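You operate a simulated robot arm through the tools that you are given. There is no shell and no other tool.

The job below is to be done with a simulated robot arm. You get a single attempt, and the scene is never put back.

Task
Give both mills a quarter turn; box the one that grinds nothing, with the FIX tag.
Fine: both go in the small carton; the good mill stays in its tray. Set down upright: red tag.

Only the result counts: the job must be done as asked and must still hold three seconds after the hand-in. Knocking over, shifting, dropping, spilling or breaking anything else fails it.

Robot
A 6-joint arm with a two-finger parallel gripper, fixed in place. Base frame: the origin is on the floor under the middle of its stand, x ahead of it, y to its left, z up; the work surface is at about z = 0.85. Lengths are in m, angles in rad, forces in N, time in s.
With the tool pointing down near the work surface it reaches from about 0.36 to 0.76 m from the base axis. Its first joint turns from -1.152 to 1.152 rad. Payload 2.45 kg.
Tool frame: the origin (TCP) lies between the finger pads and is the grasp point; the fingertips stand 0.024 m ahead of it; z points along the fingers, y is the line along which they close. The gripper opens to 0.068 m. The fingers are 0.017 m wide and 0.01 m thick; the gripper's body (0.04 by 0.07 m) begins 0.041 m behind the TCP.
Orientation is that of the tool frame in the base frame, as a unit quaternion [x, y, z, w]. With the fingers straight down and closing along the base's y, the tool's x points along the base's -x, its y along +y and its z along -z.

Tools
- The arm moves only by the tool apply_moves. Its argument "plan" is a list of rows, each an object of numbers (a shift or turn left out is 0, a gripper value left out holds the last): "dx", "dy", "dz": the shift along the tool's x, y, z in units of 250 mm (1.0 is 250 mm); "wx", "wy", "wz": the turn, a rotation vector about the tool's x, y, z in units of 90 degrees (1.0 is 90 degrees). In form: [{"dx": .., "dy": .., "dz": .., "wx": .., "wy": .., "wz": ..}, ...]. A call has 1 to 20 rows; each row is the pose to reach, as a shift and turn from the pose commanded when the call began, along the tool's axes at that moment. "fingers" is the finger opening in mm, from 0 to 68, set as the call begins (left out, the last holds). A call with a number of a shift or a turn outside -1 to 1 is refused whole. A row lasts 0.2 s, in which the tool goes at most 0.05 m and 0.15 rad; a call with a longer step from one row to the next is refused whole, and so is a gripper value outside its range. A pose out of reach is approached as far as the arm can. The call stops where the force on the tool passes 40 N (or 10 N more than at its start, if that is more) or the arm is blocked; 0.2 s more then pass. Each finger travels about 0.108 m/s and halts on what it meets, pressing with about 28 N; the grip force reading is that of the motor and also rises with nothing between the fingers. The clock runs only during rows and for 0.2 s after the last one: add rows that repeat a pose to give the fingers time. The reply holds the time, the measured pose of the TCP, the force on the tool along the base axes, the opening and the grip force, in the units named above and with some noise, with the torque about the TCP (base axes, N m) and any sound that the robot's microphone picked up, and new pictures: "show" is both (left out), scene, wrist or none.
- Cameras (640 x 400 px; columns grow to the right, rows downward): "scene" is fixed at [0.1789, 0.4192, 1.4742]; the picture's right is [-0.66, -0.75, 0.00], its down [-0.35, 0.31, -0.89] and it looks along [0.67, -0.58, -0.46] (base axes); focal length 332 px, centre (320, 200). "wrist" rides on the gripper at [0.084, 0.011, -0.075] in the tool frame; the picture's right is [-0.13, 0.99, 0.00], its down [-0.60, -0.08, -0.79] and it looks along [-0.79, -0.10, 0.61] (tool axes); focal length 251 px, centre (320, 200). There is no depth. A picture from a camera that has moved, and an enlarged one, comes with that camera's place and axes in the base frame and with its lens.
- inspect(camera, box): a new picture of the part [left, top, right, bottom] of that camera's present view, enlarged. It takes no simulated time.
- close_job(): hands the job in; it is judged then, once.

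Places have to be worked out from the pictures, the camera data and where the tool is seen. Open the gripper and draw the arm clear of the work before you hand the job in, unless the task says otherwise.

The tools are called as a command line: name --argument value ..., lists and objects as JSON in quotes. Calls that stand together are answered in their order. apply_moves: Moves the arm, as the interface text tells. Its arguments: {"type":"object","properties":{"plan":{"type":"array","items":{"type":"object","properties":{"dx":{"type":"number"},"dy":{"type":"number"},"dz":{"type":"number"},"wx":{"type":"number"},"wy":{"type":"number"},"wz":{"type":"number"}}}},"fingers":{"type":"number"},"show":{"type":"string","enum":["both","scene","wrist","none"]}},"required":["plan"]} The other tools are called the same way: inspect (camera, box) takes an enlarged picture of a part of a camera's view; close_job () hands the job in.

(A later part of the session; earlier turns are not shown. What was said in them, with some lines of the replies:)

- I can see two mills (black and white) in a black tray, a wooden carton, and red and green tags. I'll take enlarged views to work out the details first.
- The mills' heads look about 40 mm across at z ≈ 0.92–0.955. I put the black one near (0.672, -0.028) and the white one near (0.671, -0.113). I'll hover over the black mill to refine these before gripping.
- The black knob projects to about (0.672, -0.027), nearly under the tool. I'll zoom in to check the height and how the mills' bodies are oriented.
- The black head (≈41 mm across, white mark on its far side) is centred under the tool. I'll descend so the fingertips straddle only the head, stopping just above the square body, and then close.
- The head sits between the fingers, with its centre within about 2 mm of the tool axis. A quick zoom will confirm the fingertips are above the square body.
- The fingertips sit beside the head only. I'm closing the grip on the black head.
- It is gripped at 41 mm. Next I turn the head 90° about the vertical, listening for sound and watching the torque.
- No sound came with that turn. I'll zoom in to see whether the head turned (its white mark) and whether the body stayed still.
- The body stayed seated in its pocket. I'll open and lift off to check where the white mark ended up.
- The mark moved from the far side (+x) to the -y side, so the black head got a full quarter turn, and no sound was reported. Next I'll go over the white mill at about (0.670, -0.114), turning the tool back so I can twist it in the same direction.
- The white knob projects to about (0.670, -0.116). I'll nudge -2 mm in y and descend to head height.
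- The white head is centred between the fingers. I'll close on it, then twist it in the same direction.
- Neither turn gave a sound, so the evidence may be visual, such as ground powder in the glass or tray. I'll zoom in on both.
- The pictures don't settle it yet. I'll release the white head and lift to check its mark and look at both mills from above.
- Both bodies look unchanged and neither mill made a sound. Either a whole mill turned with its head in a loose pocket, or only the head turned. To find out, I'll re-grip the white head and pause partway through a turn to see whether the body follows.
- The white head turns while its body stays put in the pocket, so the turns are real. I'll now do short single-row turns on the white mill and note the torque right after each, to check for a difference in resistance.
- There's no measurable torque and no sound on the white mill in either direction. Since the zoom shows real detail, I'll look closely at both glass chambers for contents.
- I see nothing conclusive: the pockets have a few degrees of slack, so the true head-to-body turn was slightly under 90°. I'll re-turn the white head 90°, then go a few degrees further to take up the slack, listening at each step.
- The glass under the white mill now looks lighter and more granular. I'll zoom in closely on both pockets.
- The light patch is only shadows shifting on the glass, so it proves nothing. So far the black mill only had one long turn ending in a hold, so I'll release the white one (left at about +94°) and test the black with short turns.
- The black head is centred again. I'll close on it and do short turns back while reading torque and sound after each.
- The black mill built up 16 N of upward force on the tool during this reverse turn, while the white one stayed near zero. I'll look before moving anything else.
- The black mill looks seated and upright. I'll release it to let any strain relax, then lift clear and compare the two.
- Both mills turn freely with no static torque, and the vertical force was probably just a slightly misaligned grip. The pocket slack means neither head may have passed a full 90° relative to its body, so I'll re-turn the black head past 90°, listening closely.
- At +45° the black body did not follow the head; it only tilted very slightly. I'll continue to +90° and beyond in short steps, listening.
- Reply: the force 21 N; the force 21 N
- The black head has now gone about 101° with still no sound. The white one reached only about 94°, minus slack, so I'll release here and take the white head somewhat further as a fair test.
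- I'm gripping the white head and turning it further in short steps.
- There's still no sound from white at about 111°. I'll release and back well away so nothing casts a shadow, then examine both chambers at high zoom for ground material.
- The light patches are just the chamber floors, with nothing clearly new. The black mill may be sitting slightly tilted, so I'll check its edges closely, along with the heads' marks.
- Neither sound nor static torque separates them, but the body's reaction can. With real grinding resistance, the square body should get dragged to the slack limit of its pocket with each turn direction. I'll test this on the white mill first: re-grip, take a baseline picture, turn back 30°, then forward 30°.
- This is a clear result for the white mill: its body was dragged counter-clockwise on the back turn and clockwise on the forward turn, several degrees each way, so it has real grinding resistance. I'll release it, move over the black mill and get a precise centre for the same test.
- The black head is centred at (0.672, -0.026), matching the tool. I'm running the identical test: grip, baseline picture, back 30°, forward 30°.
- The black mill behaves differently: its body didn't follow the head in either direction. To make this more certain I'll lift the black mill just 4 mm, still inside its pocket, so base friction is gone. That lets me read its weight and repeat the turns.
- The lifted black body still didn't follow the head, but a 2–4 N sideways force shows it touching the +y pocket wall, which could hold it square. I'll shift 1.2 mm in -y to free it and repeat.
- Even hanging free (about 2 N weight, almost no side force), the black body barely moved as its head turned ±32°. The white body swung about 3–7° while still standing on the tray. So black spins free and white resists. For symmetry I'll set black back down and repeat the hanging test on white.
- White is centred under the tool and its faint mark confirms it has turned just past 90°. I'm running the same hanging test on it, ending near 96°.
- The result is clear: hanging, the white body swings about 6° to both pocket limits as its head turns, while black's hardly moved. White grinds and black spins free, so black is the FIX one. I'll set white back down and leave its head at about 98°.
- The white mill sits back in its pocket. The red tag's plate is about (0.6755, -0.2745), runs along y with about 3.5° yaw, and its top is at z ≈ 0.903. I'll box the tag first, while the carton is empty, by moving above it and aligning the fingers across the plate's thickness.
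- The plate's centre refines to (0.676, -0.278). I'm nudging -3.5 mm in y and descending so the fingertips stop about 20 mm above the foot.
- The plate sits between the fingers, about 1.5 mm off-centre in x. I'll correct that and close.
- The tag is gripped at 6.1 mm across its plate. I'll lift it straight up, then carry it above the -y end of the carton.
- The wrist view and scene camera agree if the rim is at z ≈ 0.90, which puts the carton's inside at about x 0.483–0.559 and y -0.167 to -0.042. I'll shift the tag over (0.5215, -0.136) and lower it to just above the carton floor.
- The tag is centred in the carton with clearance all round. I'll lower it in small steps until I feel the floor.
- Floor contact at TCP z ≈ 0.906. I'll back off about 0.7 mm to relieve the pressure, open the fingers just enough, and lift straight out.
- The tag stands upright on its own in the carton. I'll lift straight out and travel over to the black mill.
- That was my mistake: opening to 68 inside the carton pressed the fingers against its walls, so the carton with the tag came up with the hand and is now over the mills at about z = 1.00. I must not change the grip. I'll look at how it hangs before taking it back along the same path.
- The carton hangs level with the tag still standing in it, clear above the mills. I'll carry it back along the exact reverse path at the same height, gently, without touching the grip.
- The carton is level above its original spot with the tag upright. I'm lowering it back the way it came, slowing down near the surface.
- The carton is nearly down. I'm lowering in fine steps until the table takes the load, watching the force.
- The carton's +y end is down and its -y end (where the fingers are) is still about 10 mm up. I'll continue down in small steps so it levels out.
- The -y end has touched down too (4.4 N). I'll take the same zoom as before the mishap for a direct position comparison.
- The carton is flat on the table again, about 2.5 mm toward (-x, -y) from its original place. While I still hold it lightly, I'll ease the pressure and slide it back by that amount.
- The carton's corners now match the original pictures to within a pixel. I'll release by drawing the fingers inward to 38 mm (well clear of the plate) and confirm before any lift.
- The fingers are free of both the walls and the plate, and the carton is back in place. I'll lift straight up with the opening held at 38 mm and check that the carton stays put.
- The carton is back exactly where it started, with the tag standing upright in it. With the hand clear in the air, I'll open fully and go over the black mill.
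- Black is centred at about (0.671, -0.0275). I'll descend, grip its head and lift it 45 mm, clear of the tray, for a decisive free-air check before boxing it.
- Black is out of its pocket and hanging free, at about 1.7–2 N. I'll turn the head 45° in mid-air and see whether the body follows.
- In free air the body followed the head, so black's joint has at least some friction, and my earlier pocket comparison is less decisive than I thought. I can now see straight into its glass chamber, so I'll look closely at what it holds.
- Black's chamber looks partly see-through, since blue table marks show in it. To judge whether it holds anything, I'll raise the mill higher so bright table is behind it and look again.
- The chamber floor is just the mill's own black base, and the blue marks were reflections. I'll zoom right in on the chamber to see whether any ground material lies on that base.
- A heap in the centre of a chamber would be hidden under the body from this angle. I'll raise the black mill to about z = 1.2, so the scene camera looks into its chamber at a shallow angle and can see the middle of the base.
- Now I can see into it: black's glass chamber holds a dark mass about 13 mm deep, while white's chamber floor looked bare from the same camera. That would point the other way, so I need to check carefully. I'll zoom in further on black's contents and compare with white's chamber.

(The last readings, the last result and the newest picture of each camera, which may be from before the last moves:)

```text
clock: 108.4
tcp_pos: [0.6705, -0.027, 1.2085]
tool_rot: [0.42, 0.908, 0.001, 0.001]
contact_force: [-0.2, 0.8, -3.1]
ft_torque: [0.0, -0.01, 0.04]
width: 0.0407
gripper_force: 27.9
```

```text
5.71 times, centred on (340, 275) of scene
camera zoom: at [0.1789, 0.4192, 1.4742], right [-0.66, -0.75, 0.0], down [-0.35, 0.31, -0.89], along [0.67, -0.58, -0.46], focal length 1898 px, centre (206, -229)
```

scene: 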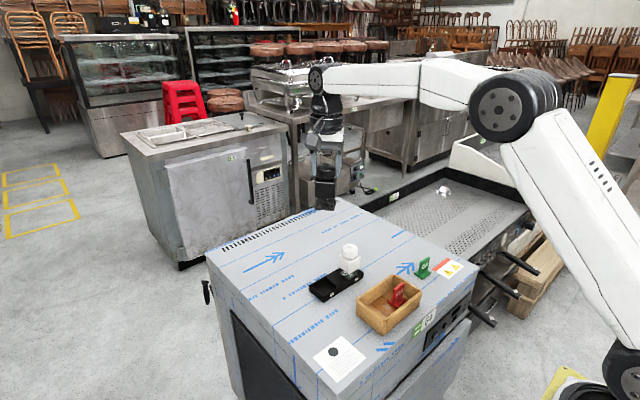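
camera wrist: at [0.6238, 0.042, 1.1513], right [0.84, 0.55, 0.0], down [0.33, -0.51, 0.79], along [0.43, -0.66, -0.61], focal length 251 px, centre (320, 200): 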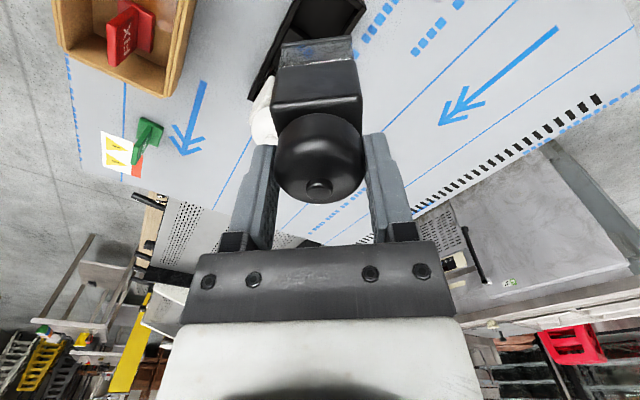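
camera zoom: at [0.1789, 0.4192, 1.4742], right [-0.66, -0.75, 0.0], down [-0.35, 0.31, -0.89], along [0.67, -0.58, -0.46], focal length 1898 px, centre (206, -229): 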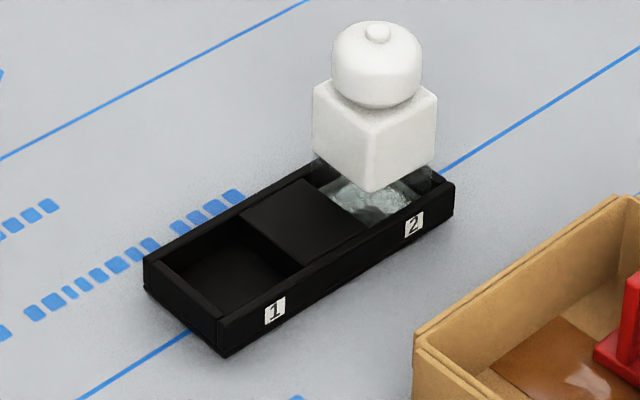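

I need the same low-angle view of white's chamber before deciding. I'll turn black back and return it to just above its pocket, and check alignment before lowering it in.

apply_moves --plan '[{"dz": 0.08, "wz": 0.045}, {"dz": 0.16, "wz": 0.09}, {"dz": 0.26, "wz": 0.15}, {"dz": 0.36, "wz": 0.21}, {"dz": 0.46, "wz": 0.27}, {"dz": 0.56, "wz": 0.33}, {"dz": 0.66, "wz": 0.39}, {"dz": 0.76, "wz": 0.435}, {"dz": 0.82, "wz": 0.45}, {"dz": 0.84, "wz": 0.45}, {"dz": 0.84, "wz": 0.45}]' --fingers 0 --show "both"

inspect --camera "scene" --box '[300, 230, 380, 310]'

inspect --camera "wrist" --box '[230, 0, 400, 130]'

```text
clock: 110.8
tcp_pos: [0.6712, -0.0301, 0.9957]
tool_rot: [0.707, 0.707, 0.0, 0.0]
contact_force: [0.3, -0.2, -2.3]
ft_torque: [-0.02, -0.01, 0.0]
width: 0.0406
gripper_force: 27.9
camera wrist: at [0.6815, 0.054, 1.0703], right [0.99, -0.13, 0.0], down [-0.08, -0.6, 0.79], along [-0.1, -0.79, -0.61], focal length 251 px, centre (320, 200)
```

scene: 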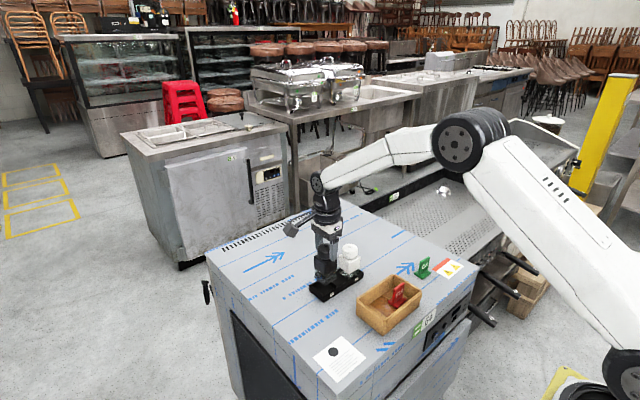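
wrist: 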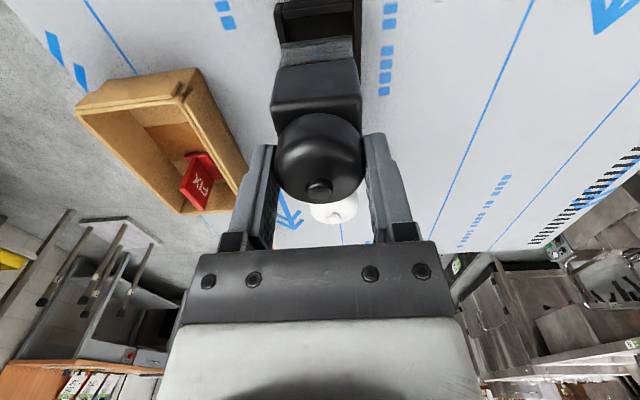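

```text
5.00 times, centred on (340, 270) of scene
camera zoom: at [0.1789, 0.4192, 1.4742], right [-0.66, -0.75, 0.0], down [-0.35, 0.31, -0.89], along [0.67, -0.58, -0.46], focal length 1661 px, centre (220, -150)
```

zoom: 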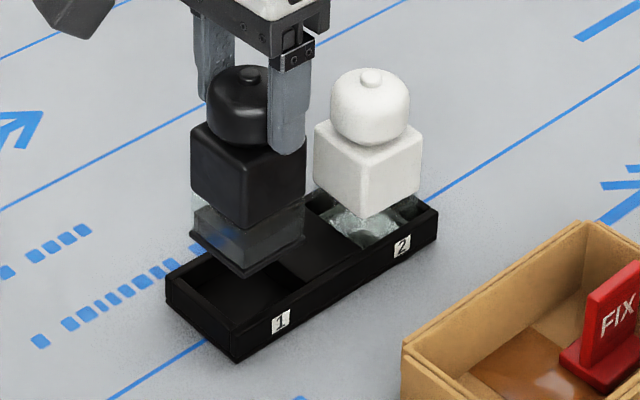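

```text
3.08 times, centred on (315, 65) of wrist
camera zoom: at [0.6815, 0.054, 1.0703], right [0.99, -0.13, 0.0], down [-0.08, -0.6, 0.79], along [-0.1, -0.79, -0.61], focal length 774 px, centre (335, 615)
```

zoom: 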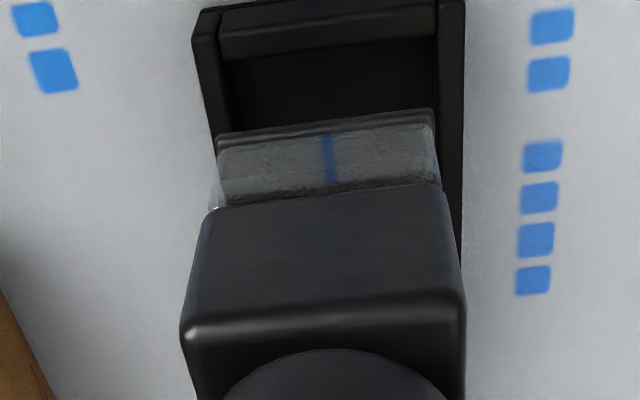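

Black hangs in the same orientation as when it came out, right above its pocket. I'll lower it gently and watch the forces.

apply_moves --plan '[{"dz": 0.04}, {"dz": 0.075}, {"dz": 0.09}, {"dz": 0.09}]' --fingers 0 --show "none"

inspect --camera "scene" --box '[305, 265, 345, 305]'

```text
clock: 111.8
tcp_pos: [0.6721, -0.029, 0.9743]
tool_rot: [0.707, 0.707, 0.0, 0.0]
contact_force: [-0.4, -0.1, -2.4]
ft_torque: [-0.01, 0.03, 0.02]
width: 0.0406
gripper_force: 27.6
```

```text
10.00 times, centred on (325, 285) of scene
camera zoom: at [0.1789, 0.4192, 1.4742], right [-0.66, -0.75, 0.0], down [-0.35, 0.31, -0.89], along [0.67, -0.58, -0.46], focal length 3322 px, centre (270, -650)
```

zoom: 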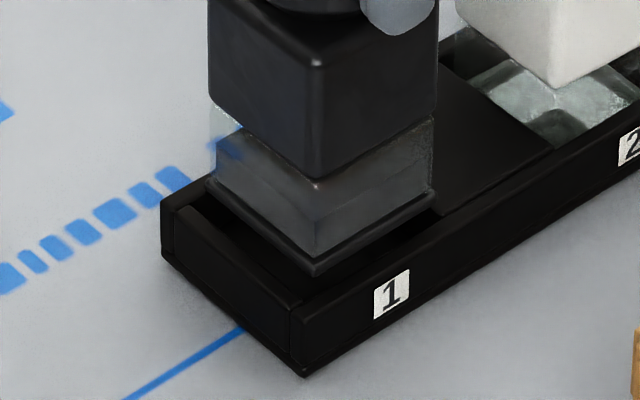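

It is well aligned over the pocket. Continuing down the remaining 22 mm, slowly at the end.

apply_moves --plan '[{"dz": 0.03}, {"dz": 0.055}, {"dz": 0.07}, {"dz": 0.078}, {"dz": 0.078}]' --fingers 0 --show "none"

apply_moves --plan '[{"dz": 0.006}, {"dz": 0.012}, {"dz": 0.012}]' --fingers 0 --show "none"

inspect --camera "scene" --box '[305, 265, 345, 305]'

```text
clock: 113.0
tcp_pos: [0.6706, -0.0287, 0.9546]
tool_rot: [0.707, 0.707, 0.0, 0.001]
contact_force: [-0.2, -0.6, -2.3]
ft_torque: [-0.01, -0.07, 0.0]
width: 0.0404
gripper_force: 27.8
```

```text
clock: 113.8
tcp_pos: [0.6709, -0.0297, 0.9525]
tool_rot: [0.707, 0.707, 0.0, 0.0]
contact_force: [-4.0, -0.1, 9.0]
ft_torque: [0.06, 0.34, 0.01]
width: 0.0407
gripper_force: 27.7
```

```text
10.00 times, centred on (325, 285) of scene
camera zoom: at [0.1786, 0.4192, 1.4743], right [-0.66, -0.75, 0.0], down [-0.35, 0.31, -0.89], along [0.67, -0.58, -0.46], focal length 3322 px, centre (270, -650)
```

zoom: 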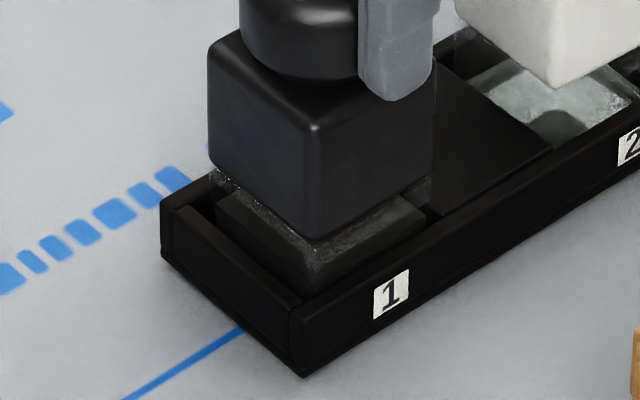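

Black is seated with 9 N of contact. I'll release it and lift clear, then move over to white for the same inspection.

apply_moves --plan '[{"dz": -0.003}, {"dz": -0.003}]' --fingers 0 --show "none"

apply_moves --plan '[{}, {}, {"dz": -0.05}, {"dz": -0.2}, {"dz": -0.36}, {"dz": -0.43}, {"dx": -0.17, "dy": -0.002, "dz": -0.43}, {"dx": -0.346, "dy": -0.003, "dz": -0.43}, {"dx": -0.346, "dy": -0.003, "dz": -0.43}]' --fingers 68 --show "both"

inspect --camera "wrist" --box '[240, 20, 400, 120]'

inspect --camera "scene" --box '[300, 235, 380, 310]'

```text
clock: 114.4
tcp_pos: [0.6721, -0.0287, 0.9526]
tool_rot: [0.707, 0.707, 0.0, 0.0]
contact_force: [-4.0, -1.0, 8.5]
ft_torque: [-0.05, 0.2, 0.0]
width: 0.0409
gripper_force: 27.5
```

```text
clock: 116.4
tcp_pos: [0.6679, -0.1159, 1.0599]
tool_rot: [0.707, 0.707, 0.0, -0.001]
contact_force: [-0.1, -0.4, 0.3]
ft_torque: [-0.03, 0.01, 0.02]
width: 0.068
gripper_force: 0.1
camera wrist: at [0.6784, -0.031, 1.1345], right [0.99, -0.13, 0.0], down [-0.08, -0.6, 0.79], along [-0.1, -0.79, -0.61], focal length 251 px, centre (320, 200)
```

scene: 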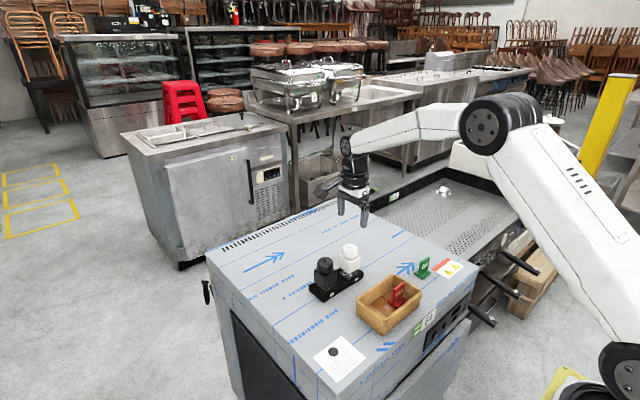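
wrist: 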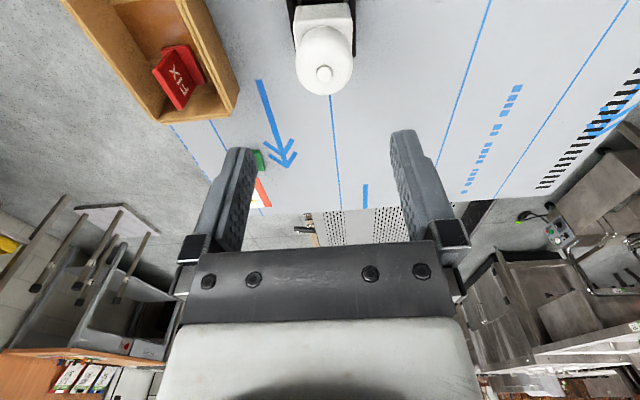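

```text
4.00 times, centred on (320, 70) of wrist
camera zoom: at [0.6784, -0.031, 1.1345], right [0.99, -0.13, 0.0], down [-0.08, -0.6, 0.79], along [-0.1, -0.79, -0.61], focal length 1006 px, centre (320, 720)
```

zoom: 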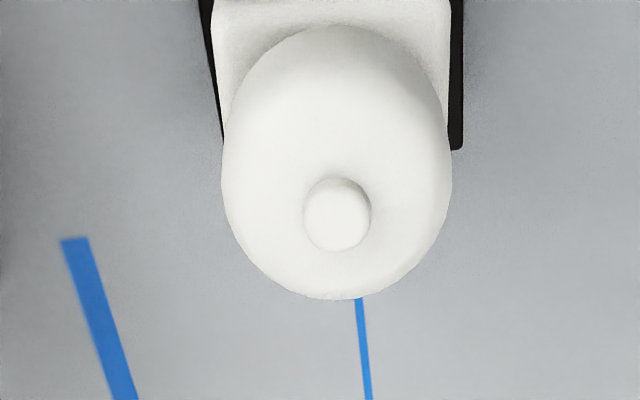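

```text
5.33 times, centred on (340, 272) of scene
camera zoom: at [0.1789, 0.4192, 1.4742], right [-0.66, -0.75, 0.0], down [-0.35, 0.31, -0.89], along [0.67, -0.58, -0.46], focal length 1772 px, centre (213, -187)
```

zoom: 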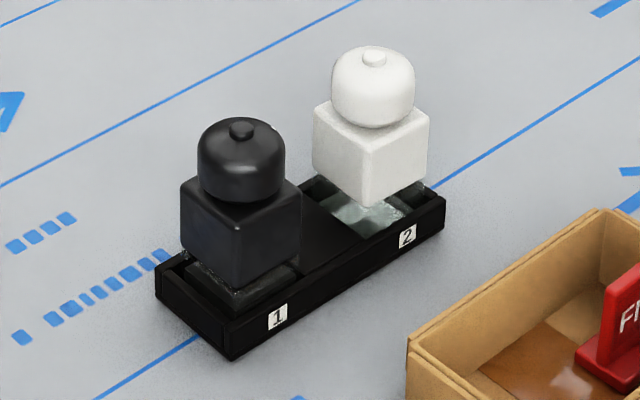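

Both mills are in the tray and the tray hasn't moved. I'll grip white, lift it straight up the same way, and view its chamber at the same shallow angle.

apply_moves --plan '[{"dy": 0.006, "dz": 0.12}, {"dy": 0.006, "dz": 0.24}, {"dy": 0.006, "dz": 0.34}, {"dy": 0.006, "dz": 0.4}, {"dy": 0.006, "dz": 0.427}, {"dy": 0.006, "dz": 0.427}]' --fingers 68 --show "none"

apply_moves --plan '[{}, {}, {}]' --fingers 0 --show "none"

apply_moves --plan '[{"dz": -0.02}, {"dz": -0.06}, {"dz": -0.12}, {"dz": -0.18}, {"dz": -0.18}]' --fingers 0 --show "none"

inspect --camera "scene" --box '[310, 225, 390, 305]'

inspect --camera "scene" --box '[336, 255, 366, 285]'

```text
clock: 117.8
tcp_pos: [0.6726, -0.1159, 0.9548]
tool_rot: [0.707, 0.708, 0.001, 0.0]
contact_force: [-0.6, -0.3, 0.4]
ft_torque: [-0.01, 0.0, -0.02]
width: 0.0678
gripper_force: 0.2
```

```text
clock: 118.6
tcp_pos: [0.6724, -0.1137, 0.9543]
tool_rot: [0.707, 0.707, 0.0, 0.001]
contact_force: [-2.2, -0.6, 0.0]
ft_torque: [-0.04, 0.14, 0.0]
width: 0.0409
gripper_force: 27.8
```

```text
clock: 119.8
tcp_pos: [0.672, -0.115, 0.9989]
tool_rot: [0.707, 0.707, 0.001, -0.001]
contact_force: [0.2, -0.3, -2.6]
ft_torque: [-0.01, 0.0, 0.0]
width: 0.0408
gripper_force: 27.7
```

```text
5.00 times, centred on (350, 265) of scene
camera zoom: at [0.1789, 0.4192, 1.4742], right [-0.66, -0.75, 0.0], down [-0.35, 0.31, -0.89], along [0.67, -0.58, -0.46], focal length 1661 px, centre (170, -125)
```

zoom: 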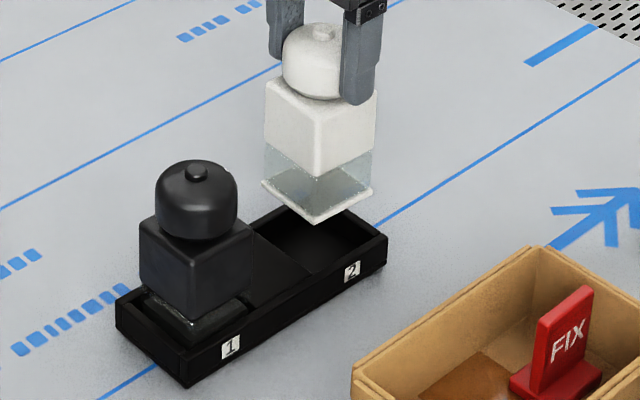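

```text
13.33 times, centred on (351, 270) of scene
camera zoom: at [0.1789, 0.4192, 1.4742], right [-0.66, -0.75, 0.0], down [-0.35, 0.31, -0.89], along [0.67, -0.58, -0.46], focal length 4430 px, centre (-93, -733)
```

zoom: 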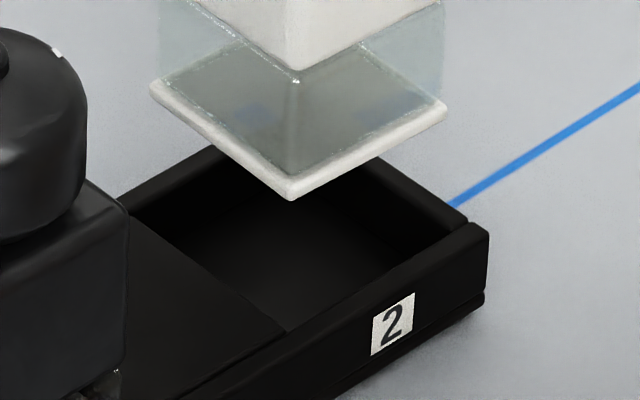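

Now it's clear: white's glass chamber is completely empty, and I can see straight through it to its white base. I'll raise it to exactly the same viewpoint I used for black to be certain.

apply_moves --plan '[{"dz": -0.1, "wz": -0.05}, {"dz": -0.22, "wz": -0.11}, {"dz": -0.34, "wz": -0.17}, {"dz": -0.46, "wz": -0.23}, {"dz": -0.58, "wz": -0.29}, {"dz": -0.7, "wz": -0.35}, {"dz": -0.8, "wz": -0.41}, {"dz": -0.84, "wz": -0.45}, {"dz": -0.84, "wz": -0.45}]' --fingers 0 --show "scene"

inspect --camera "scene" --box '[320, 150, 390, 220]'

inspect --camera "scene" --box '[340, 188, 365, 204]'

```text
clock: 121.8
tcp_pos: [0.6713, -0.1152, 1.2112]
tool_rot: [0.418, 0.908, 0.0, 0.0]
contact_force: [-1.3, -0.5, -2.1]
ft_torque: [0.0, -0.01, 0.03]
width: 0.0407
gripper_force: 28.5
```

scene: 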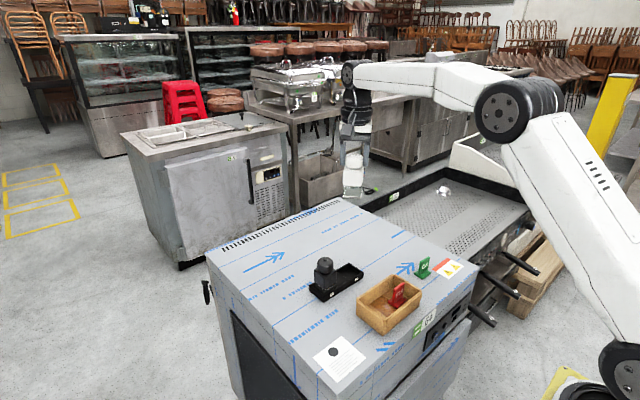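

```text
5.71 times, centred on (355, 185) of scene
camera zoom: at [0.1789, 0.4192, 1.4742], right [-0.66, -0.75, 0.0], down [-0.35, 0.31, -0.89], along [0.67, -0.58, -0.46], focal length 1898 px, centre (120, 286)
```

zoom: 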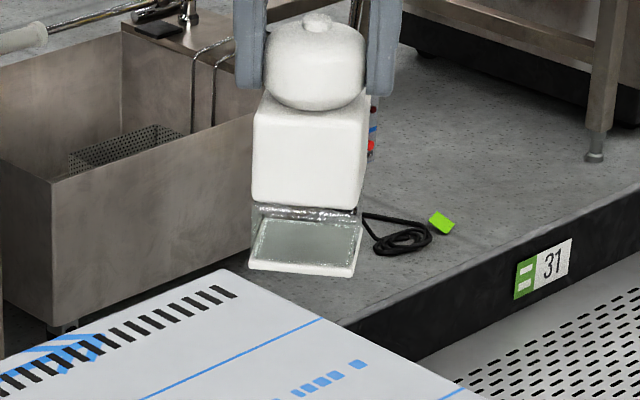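

```text
16.00 times, centred on (352, 196) of scene
camera zoom: at [0.1789, 0.4192, 1.4742], right [-0.66, -0.75, 0.0], down [-0.35, 0.31, -0.89], along [0.67, -0.58, -0.46], focal length 5316 px, centre (-200, 264)
```

zoom: 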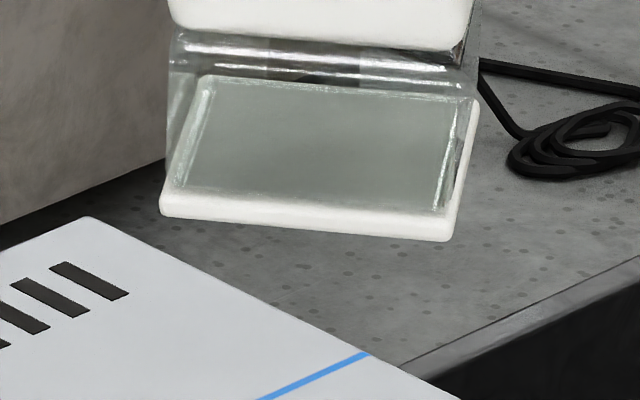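

Seen from the same angle, white's chamber is empty down to its base, whereas black's glass holds a dark bed of ground material. So **white (mill 2) grinds nothing** and black is the good one; my earlier friction guess was an artefact of the pocket walls. Black is back in its tray, so I'll carry white over the free +y half of the carton, squaring it up on the way.

apply_moves --plan '[{"dx": 0.03, "dy": -0.02, "wz": 0.03}, {"dx": 0.08, "dy": -0.055, "wz": 0.08}, {"dx": 0.15, "dy": -0.103, "wz": 0.14}, {"dx": 0.22, "dy": -0.151, "wz": 0.2}, {"dx": 0.29, "dy": -0.199, "wz": 0.26}, {"dx": 0.36, "dy": -0.247, "wz": 0.32}, {"dx": 0.42, "dy": -0.289, "wz": 0.375}, {"dx": 0.47, "dy": -0.323, "wz": 0.42}, {"dx": 0.5, "dy": -0.344, "wz": 0.44}, {"dx": 0.512, "dy": -0.352, "wz": 0.45}, {"dx": 0.512, "dy": -0.352, "wz": 0.45}]' --fingers 0 --show "both"

inspect --camera "wrist" --box '[120, 0, 480, 220]'

inspect --camera "scene" --box '[290, 210, 450, 340]'

```text
clock: 124.2
tcp_pos: [0.5218, -0.0746, 1.2081]
tool_rot: [0.707, 0.707, 0.0, 0.0]
contact_force: [0.4, -0.1, -3.0]
ft_torque: [0.0, 0.02, -0.03]
width: 0.0406
gripper_force: 28.2
camera wrist: at [0.5321, 0.0096, 1.283], right [0.99, -0.13, 0.0], down [-0.08, -0.6, 0.79], along [-0.1, -0.79, -0.61], focal length 251 px, centre (320, 200)
```

scene: 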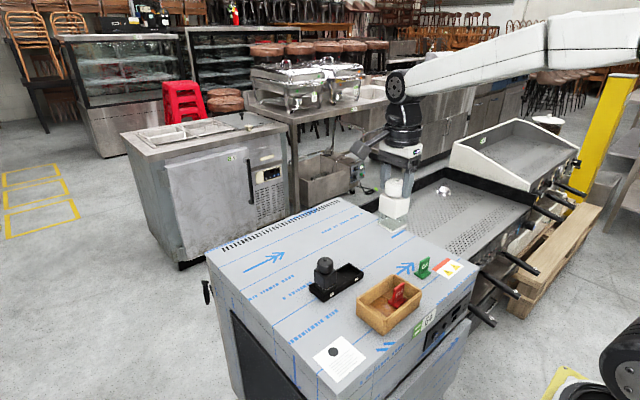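
wrist: 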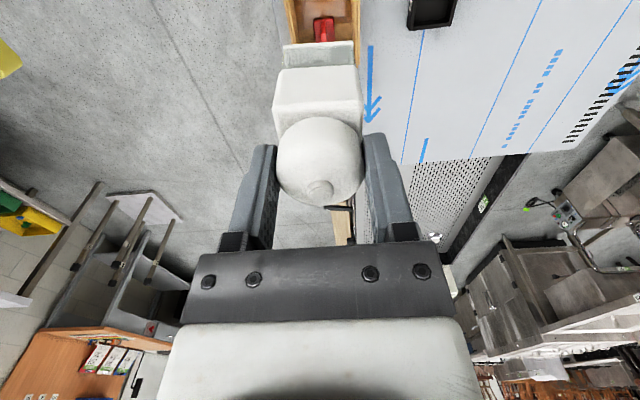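

```text
1.78 times, centred on (300, 110) of wrist
camera zoom: at [0.5321, 0.0096, 1.283], right [0.99, -0.13, 0.0], down [-0.08, -0.6, 0.79], along [-0.1, -0.79, -0.61], focal length 447 px, centre (356, 360)
```

zoom: 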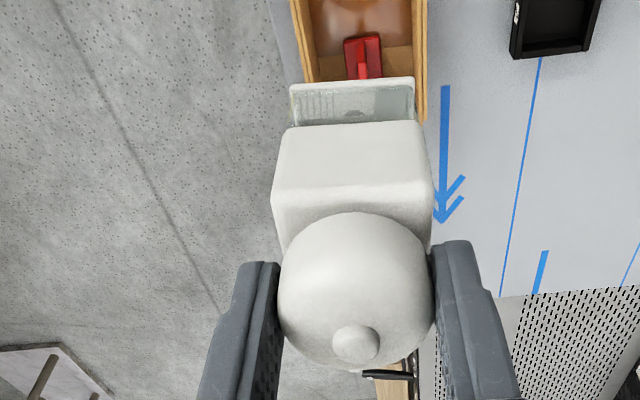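

```text
3.08 times, centred on (370, 275) of scene
camera zoom: at [0.1789, 0.4192, 1.4742], right [-0.66, -0.75, 0.0], down [-0.35, 0.31, -0.89], along [0.67, -0.58, -0.46], focal length 1022 px, centre (166, -31)
```

zoom: 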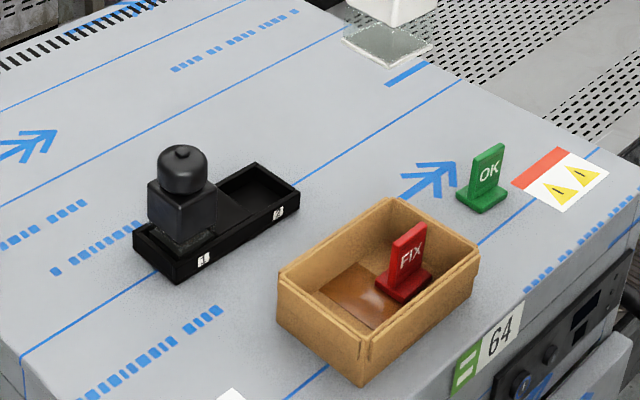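

White hangs square over the +y half of the carton, and the tag stands in the other half. I'll lower it to just above the rim and check the clearances.

apply_moves --plan '[{"dz": 0.08}, {"dz": 0.2}, {"dz": 0.33}, {"dz": 0.46}, {"dz": 0.58}, {"dz": 0.68}, {"dz": 0.75}, {"dz": 0.79}, {"dz": 0.79}]' --fingers 0 --show "both"

inspect --camera "wrist" --box '[180, 0, 460, 180]'

inspect --camera "scene" --box '[345, 230, 435, 345]'

```text
clock: 126.2
tcp_pos: [0.5217, -0.0761, 1.0124]
tool_rot: [0.708, 0.707, 0.0, 0.001]
contact_force: [0.5, -0.4, -1.7]
ft_torque: [0.02, 0.01, -0.04]
width: 0.0406
gripper_force: 27.7
camera wrist: at [0.5319, 0.0087, 1.0862], right [0.99, -0.13, 0.0], down [-0.08, -0.6, 0.79], along [-0.1, -0.79, -0.61], focal length 251 px, centre (320, 200)
```

scene: 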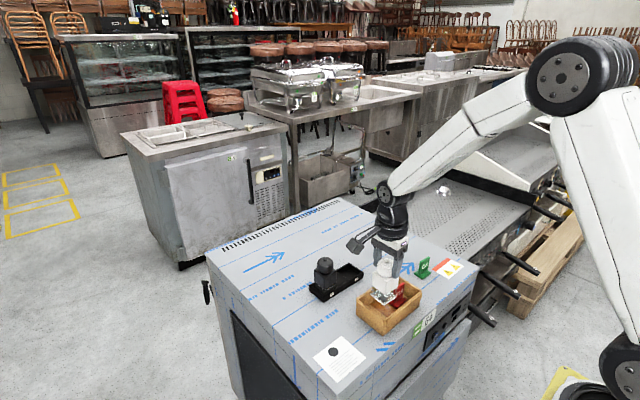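
wrist: 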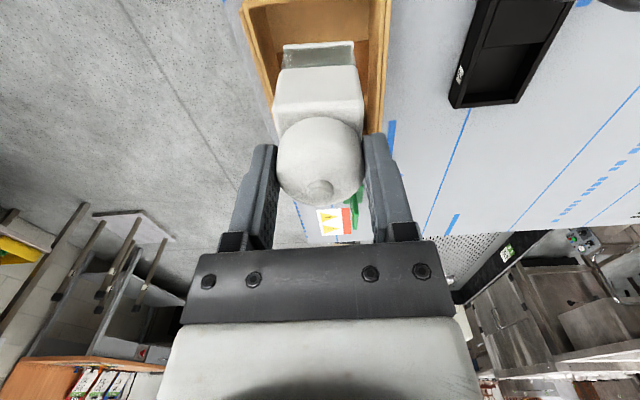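

```text
2.22 times, centred on (320, 90) of wrist
camera zoom: at [0.5319, 0.0087, 1.0862], right [0.99, -0.13, 0.0], down [-0.08, -0.6, 0.79], along [-0.1, -0.79, -0.61], focal length 559 px, centre (320, 444)
```

zoom: 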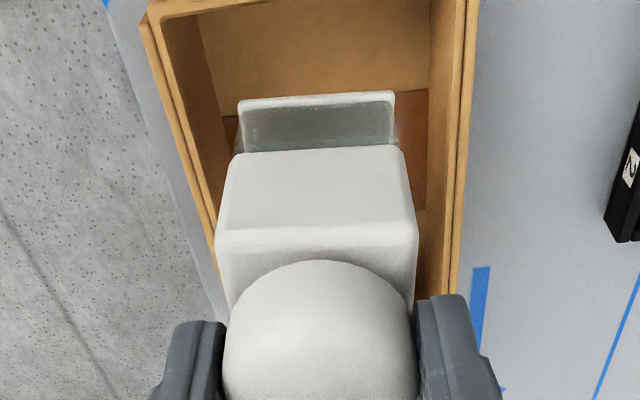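

```text
3.48 times, centred on (390, 288) of scene
camera zoom: at [0.1789, 0.4192, 1.4742], right [-0.66, -0.75, 0.0], down [-0.35, 0.31, -0.89], along [0.67, -0.58, -0.46], focal length 1156 px, centre (76, -104)
```

zoom: 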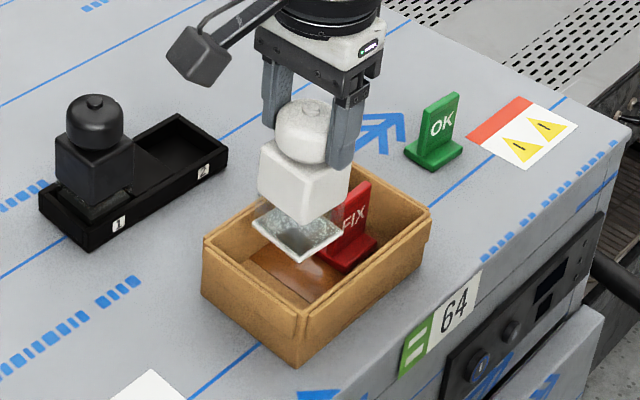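

There is good clearance on every side. I'm lowering white into the carton, with small steps at the end.

apply_moves --plan '[{"dz": 0.05}, {"dz": 0.1}, {"dz": 0.15}, {"dz": 0.18}, {"dz": 0.19}, {"dz": 0.19}]' --fingers 0 --show "none"

inspect --camera "scene" --box '[345, 230, 435, 345]'

apply_moves --plan '[{"dz": 0.006}, {"dz": 0.012}, {"dz": 0.012}]' --fingers 0 --show "none"

```text
clock: 127.6
tcp_pos: [0.5209, -0.0739, 0.964]
tool_rot: [0.707, 0.707, 0.0, 0.0]
contact_force: [0.7, 0.0, -2.4]
ft_torque: [-0.01, -0.02, 0.02]
width: 0.0408
gripper_force: 28.6
```

```text
3.48 times, centred on (390, 288) of scene
camera zoom: at [0.1789, 0.4192, 1.4742], right [-0.66, -0.75, 0.0], down [-0.35, 0.31, -0.89], along [0.67, -0.58, -0.46], focal length 1156 px, centre (76, -104)
```

zoom: 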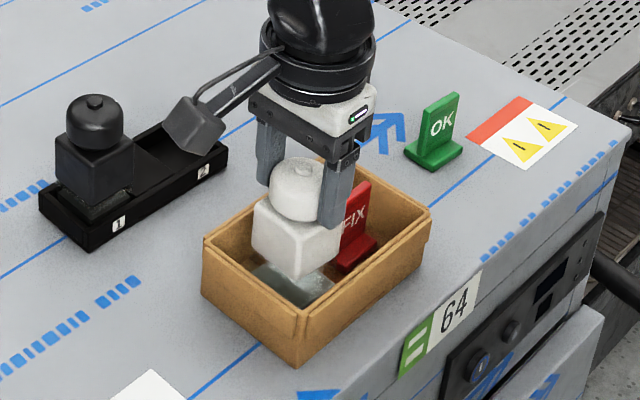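

```text
clock: 128.4
tcp_pos: [0.5216, -0.075, 0.9614]
tool_rot: [0.707, 0.708, 0.0, 0.0]
contact_force: [-0.4, 0.7, -2.1]
ft_torque: [0.01, 0.01, -0.01]
width: 0.0406
gripper_force: 27.8
```

No contact yet at z = 0.961. Continuing in small steps until I feel the carton floor.

apply_moves --plan '[{"dz": 0.006}, {"dz": 0.006}]' --fingers 0 --show "none"

apply_moves --plan '[{"dz": 0.005}, {"dz": 0.005}]' --fingers 0 --show "none"

```text
clock: 129.0
tcp_pos: [0.5207, -0.0756, 0.9585]
tool_rot: [0.708, 0.707, 0.0, 0.0]
contact_force: [-0.3, 0.3, -2.1]
ft_torque: [-0.01, 0.02, -0.01]
width: 0.0408
gripper_force: 28.3
```

```text
clock: 129.6
tcp_pos: [0.5203, -0.0753, 0.9584]
tool_rot: [0.707, 0.707, 0.0, 0.0]
contact_force: [1.1, -0.4, -2.5]
ft_torque: [0.02, -0.01, 0.02]
width: 0.0408
gripper_force: 27.6
```

Still carrying the full weight, so I'll keep going down gently.

apply_moves --plan '[{"dz": 0.005}, {"dz": 0.005}]' --fingers 0 --show "none"

apply_moves --plan '[{"dz": 0.004}, {"dz": 0.004}]' --fingers 0 --show "none"

inspect --camera "scene" --box '[350, 250, 430, 340]'

```text
clock: 130.2
tcp_pos: [0.5203, -0.0761, 0.957]
tool_rot: [0.707, 0.707, 0.0, 0.0]
contact_force: [0.1, 0.1, -2.5]
ft_torque: [0.03, -0.01, -0.01]
width: 0.0408
gripper_force: 28.2
```

```text
clock: 130.8
tcp_pos: [0.5201, -0.0753, 0.9572]
tool_rot: [0.707, 0.707, 0.001, 0.0]
contact_force: [0.5, -0.7, -1.8]
ft_torque: [0.01, -0.02, 0.01]
width: 0.0408
gripper_force: 27.9
```

```text
4.44 times, centred on (390, 295) of scene
camera zoom: at [0.1789, 0.4192, 1.4742], right [-0.66, -0.75, 0.0], down [-0.35, 0.31, -0.89], along [0.67, -0.58, -0.46], focal length 1477 px, centre (9, -222)
```

zoom: 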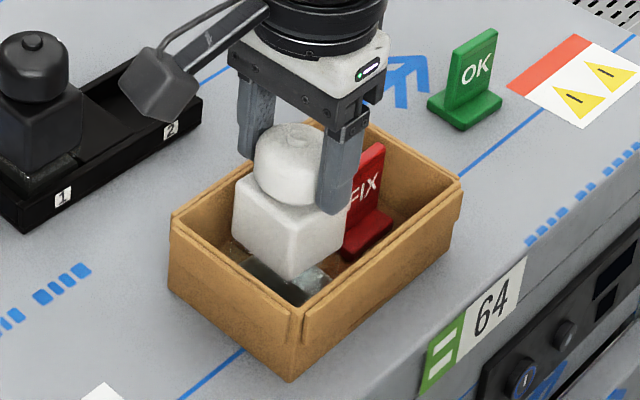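

Nearly there. A couple more 1 mm steps.

apply_moves --plan '[{"dz": 0.004}, {"dz": 0.004}]' --fingers 0 --show "none"

apply_moves --plan '[{"dz": 0.004}, {"dz": 0.004}]' --fingers 0 --show "none"

```text
clock: 131.4
tcp_pos: [0.52, -0.0753, 0.9553]
tool_rot: [0.707, 0.707, -0.001, 0.0]
contact_force: [-0.2, 0.0, -1.5]
ft_torque: [-0.01, 0.02, 0.0]
width: 0.0408
gripper_force: 28.3
```

```text
clock: 132.0
tcp_pos: [0.5214, -0.0752, 0.9543]
tool_rot: [0.707, 0.707, 0.0, 0.0]
contact_force: [-0.2, 0.1, 1.4]
ft_torque: [-0.08, 0.08, 0.0]
width: 0.0407
gripper_force: 28.2
```

The weight has transferred to the carton floor. The fingertips are about 25 mm above the rim, so opening is safe. I'll open in place first and look before lifting.

apply_moves --plan '[{}, {}, {}]' --fingers 56 --show "both"

inspect --camera "scene" --box '[350, 250, 430, 340]'

```text
clock: 132.8
tcp_pos: [0.5215, -0.0743, 0.9533]
tool_rot: [0.707, 0.707, 0.0, -0.001]
contact_force: [-0.2, -0.4, 0.5]
ft_torque: [0.0, 0.0, 0.0]
width: 0.0558
gripper_force: 0.0
camera wrist: at [0.5321, 0.0095, 1.0284], right [0.99, -0.13, 0.0], down [-0.08, -0.6, 0.79], along [-0.1, -0.79, -0.61], focal length 251 px, centre (320, 200)
```

scene: 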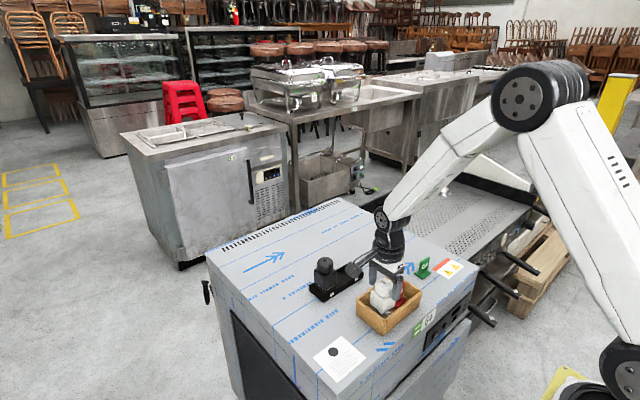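
wrist: 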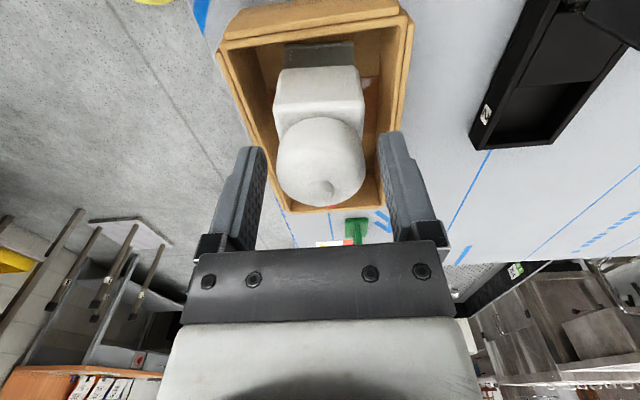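

```text
4.44 times, centred on (390, 295) of scene
camera zoom: at [0.1789, 0.4192, 1.4742], right [-0.66, -0.75, 0.0], down [-0.35, 0.31, -0.89], along [0.67, -0.58, -0.46], focal length 1477 px, centre (9, -222)
```

zoom: 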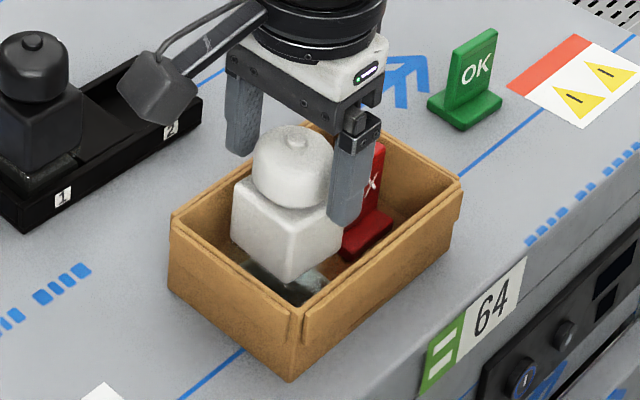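

The mill stands upright on its own in the carton, beside the tag. I'll lift straight up with the fingers unchanged and check the whole scene.

apply_moves --plan '[{"dz": -0.06}, {"dz": -0.18}, {"dz": -0.34}, {"dz": -0.52}, {"dz": -0.7}, {"dz": -0.8}, {"dz": -0.8}]' --fingers 56 --show "both"

inspect --camera "scene" --box '[290, 220, 480, 340]'

inspect --camera "wrist" --box '[160, 0, 560, 160]'

inspect --camera "scene" --box '[305, 250, 345, 305]'

```text
clock: 134.4
tcp_pos: [0.5217, -0.0757, 1.1549]
tool_rot: [0.707, 0.707, 0.001, 0.0]
contact_force: [-0.3, -0.3, 0.7]
ft_torque: [-0.02, 0.01, -0.04]
width: 0.056
gripper_force: 0.1
camera wrist: at [0.5311, 0.0085, 1.2291], right [0.99, -0.13, 0.0], down [-0.08, -0.6, 0.79], along [-0.1, -0.79, -0.61], focal length 251 px, centre (320, 200)
```

scene: 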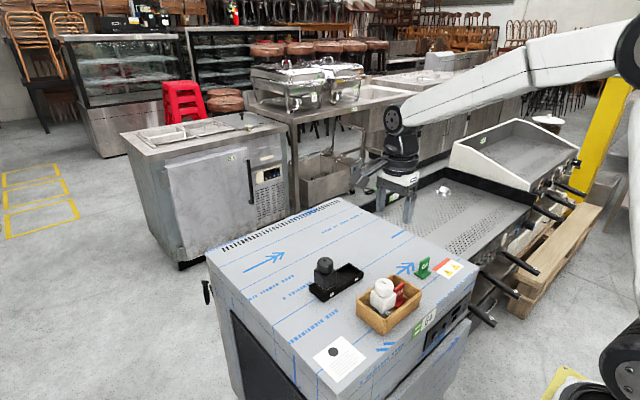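
wrist: 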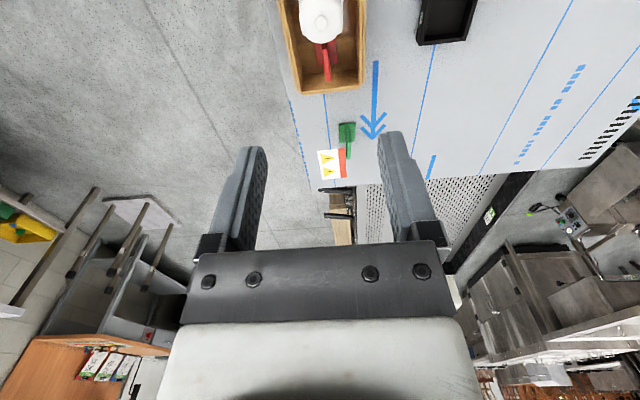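

```text
3.33 times, centred on (385, 280) of scene
camera zoom: at [0.1789, 0.4192, 1.4742], right [-0.66, -0.75, 0.0], down [-0.35, 0.31, -0.89], along [0.67, -0.58, -0.46], focal length 1107 px, centre (103, -67)
```

zoom: 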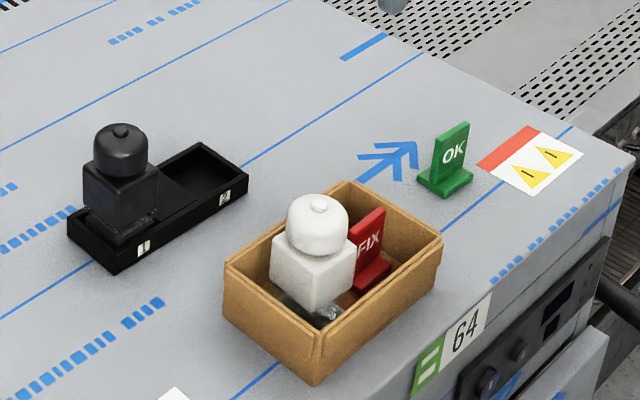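

```text
1.60 times, centred on (360, 80) of wrist
camera zoom: at [0.5311, 0.0085, 1.2291], right [0.99, -0.13, 0.0], down [-0.08, -0.6, 0.79], along [-0.1, -0.79, -0.61], focal length 402 px, centre (256, 392)
```

zoom: 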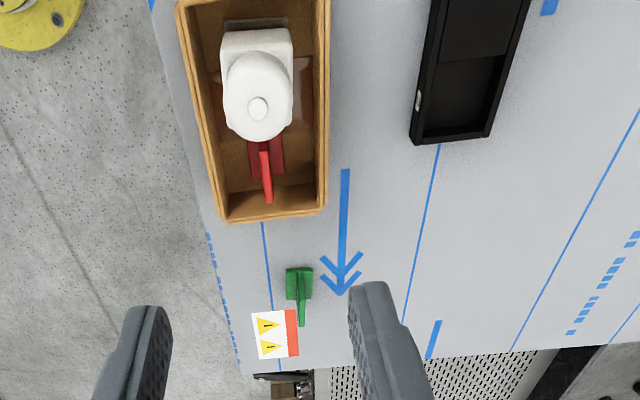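

```text
7.27 times, centred on (325, 278) of scene
camera zoom: at [0.1789, 0.4192, 1.4742], right [-0.66, -0.75, 0.0], down [-0.35, 0.31, -0.89], along [0.67, -0.58, -0.46], focal length 2416 px, centre (284, -364)
```

zoom: 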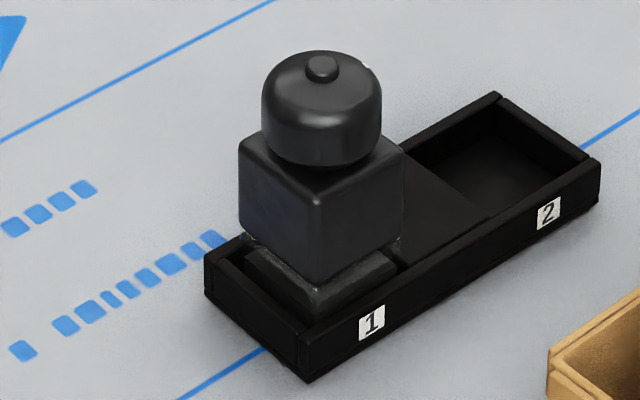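

Everything is as asked: the good black mill is in its tray with grounds in its glass, and the white mill stands in the carton with the red FIX tag upright beside it. The OK tag, tray and carton are in their places. I'll open fully, draw the arm up and clear, and let things settle.

apply_moves --plan '[{"dx": 0.06, "dy": -0.04, "dz": -0.1}, {"dx": 0.12, "dy": -0.08, "dz": -0.2}, {"dx": 0.12, "dy": -0.08, "dz": -0.2}, {"dx": 0.12, "dy": -0.08, "dz": -0.2}, {"dx": 0.12, "dy": -0.08, "dz": -0.2}, {"dx": 0.12, "dy": -0.08, "dz": -0.2}]' --fingers 68 --show "both"

inspect --camera "scene" --box '[290, 220, 480, 340]'

```text
clock: 135.8
tcp_pos: [0.5025, -0.0449, 1.2048]
tool_rot: [0.706, 0.708, 0.001, 0.0]
contact_force: [0.3, 1.0, -0.3]
ft_torque: [-0.02, -0.04, -0.01]
width: 0.0681
gripper_force: 0.1
camera wrist: at [0.5129, 0.0384, 1.2784], right [0.99, -0.13, 0.0], down [-0.08, -0.6, 0.79], along [-0.1, -0.79, -0.61], focal length 251 px, centre (320, 200)
```

scene: 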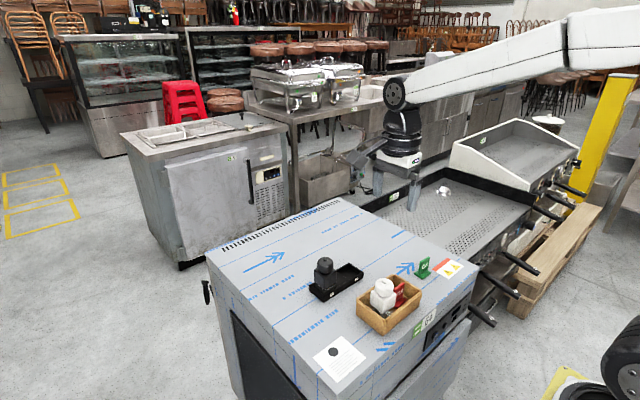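
wrist: 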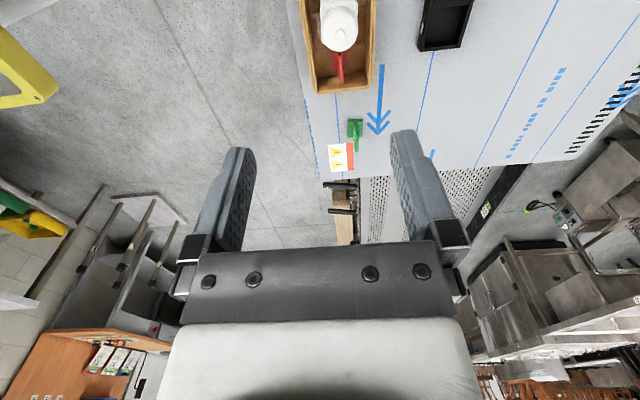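

```text
3.33 times, centred on (385, 280) of scene
camera zoom: at [0.1789, 0.4192, 1.4742], right [-0.66, -0.75, 0.0], down [-0.35, 0.31, -0.89], along [0.67, -0.58, -0.46], focal length 1107 px, centre (103, -67)
```

zoom: 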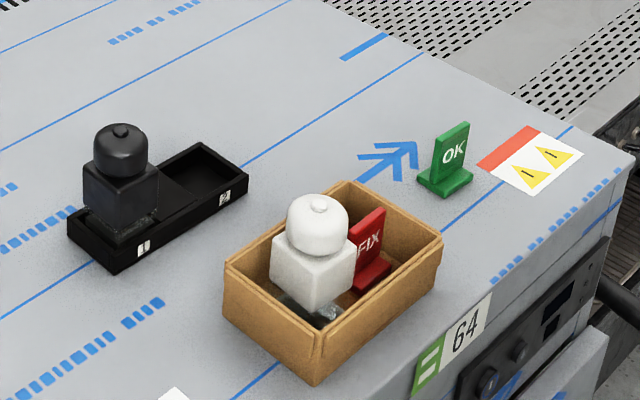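

The scene is stable, the gripper is open and the arm is clear. The white mill and the upright red FIX tag are in the carton, and the black mill is in its tray. I'm handing the job in.

close_job

```text
The job is handed in.
```

I boxed the white mill (2) with the red FIX tag standing upright beside it, and left the black mill (1) in its tray. I've handed the job in. No result came back, and I'm not fully certain white is the faulty one.

- **Quarter turns:** Both heads were turned a little past 90°. I turned them back and forth several times while testing, and both ended near 100°.
- **Why white:** Neither mill made a sound, and the torque readings showed no difference. The deciding sign was the glass chamber under each mill. After turning, black's held a dark bed of what looks like ground material, and white's was empty. I didn't get a clear look into either chamber before the first turn, so black's contents could have been there from the start.
- **Carton mishap:** While releasing the tag, I opened the fingers too wide inside the carton. They pressed against its walls and lifted it, with the tag inside, over the mills. Nothing tipped or fell. I set it back, and in the pictures its corners match the starting position to within about a pixel.
- **Black mill:** I lifted it out of its pocket once to look into its chamber, then put it back.

The OK tag and the tray are where they started.
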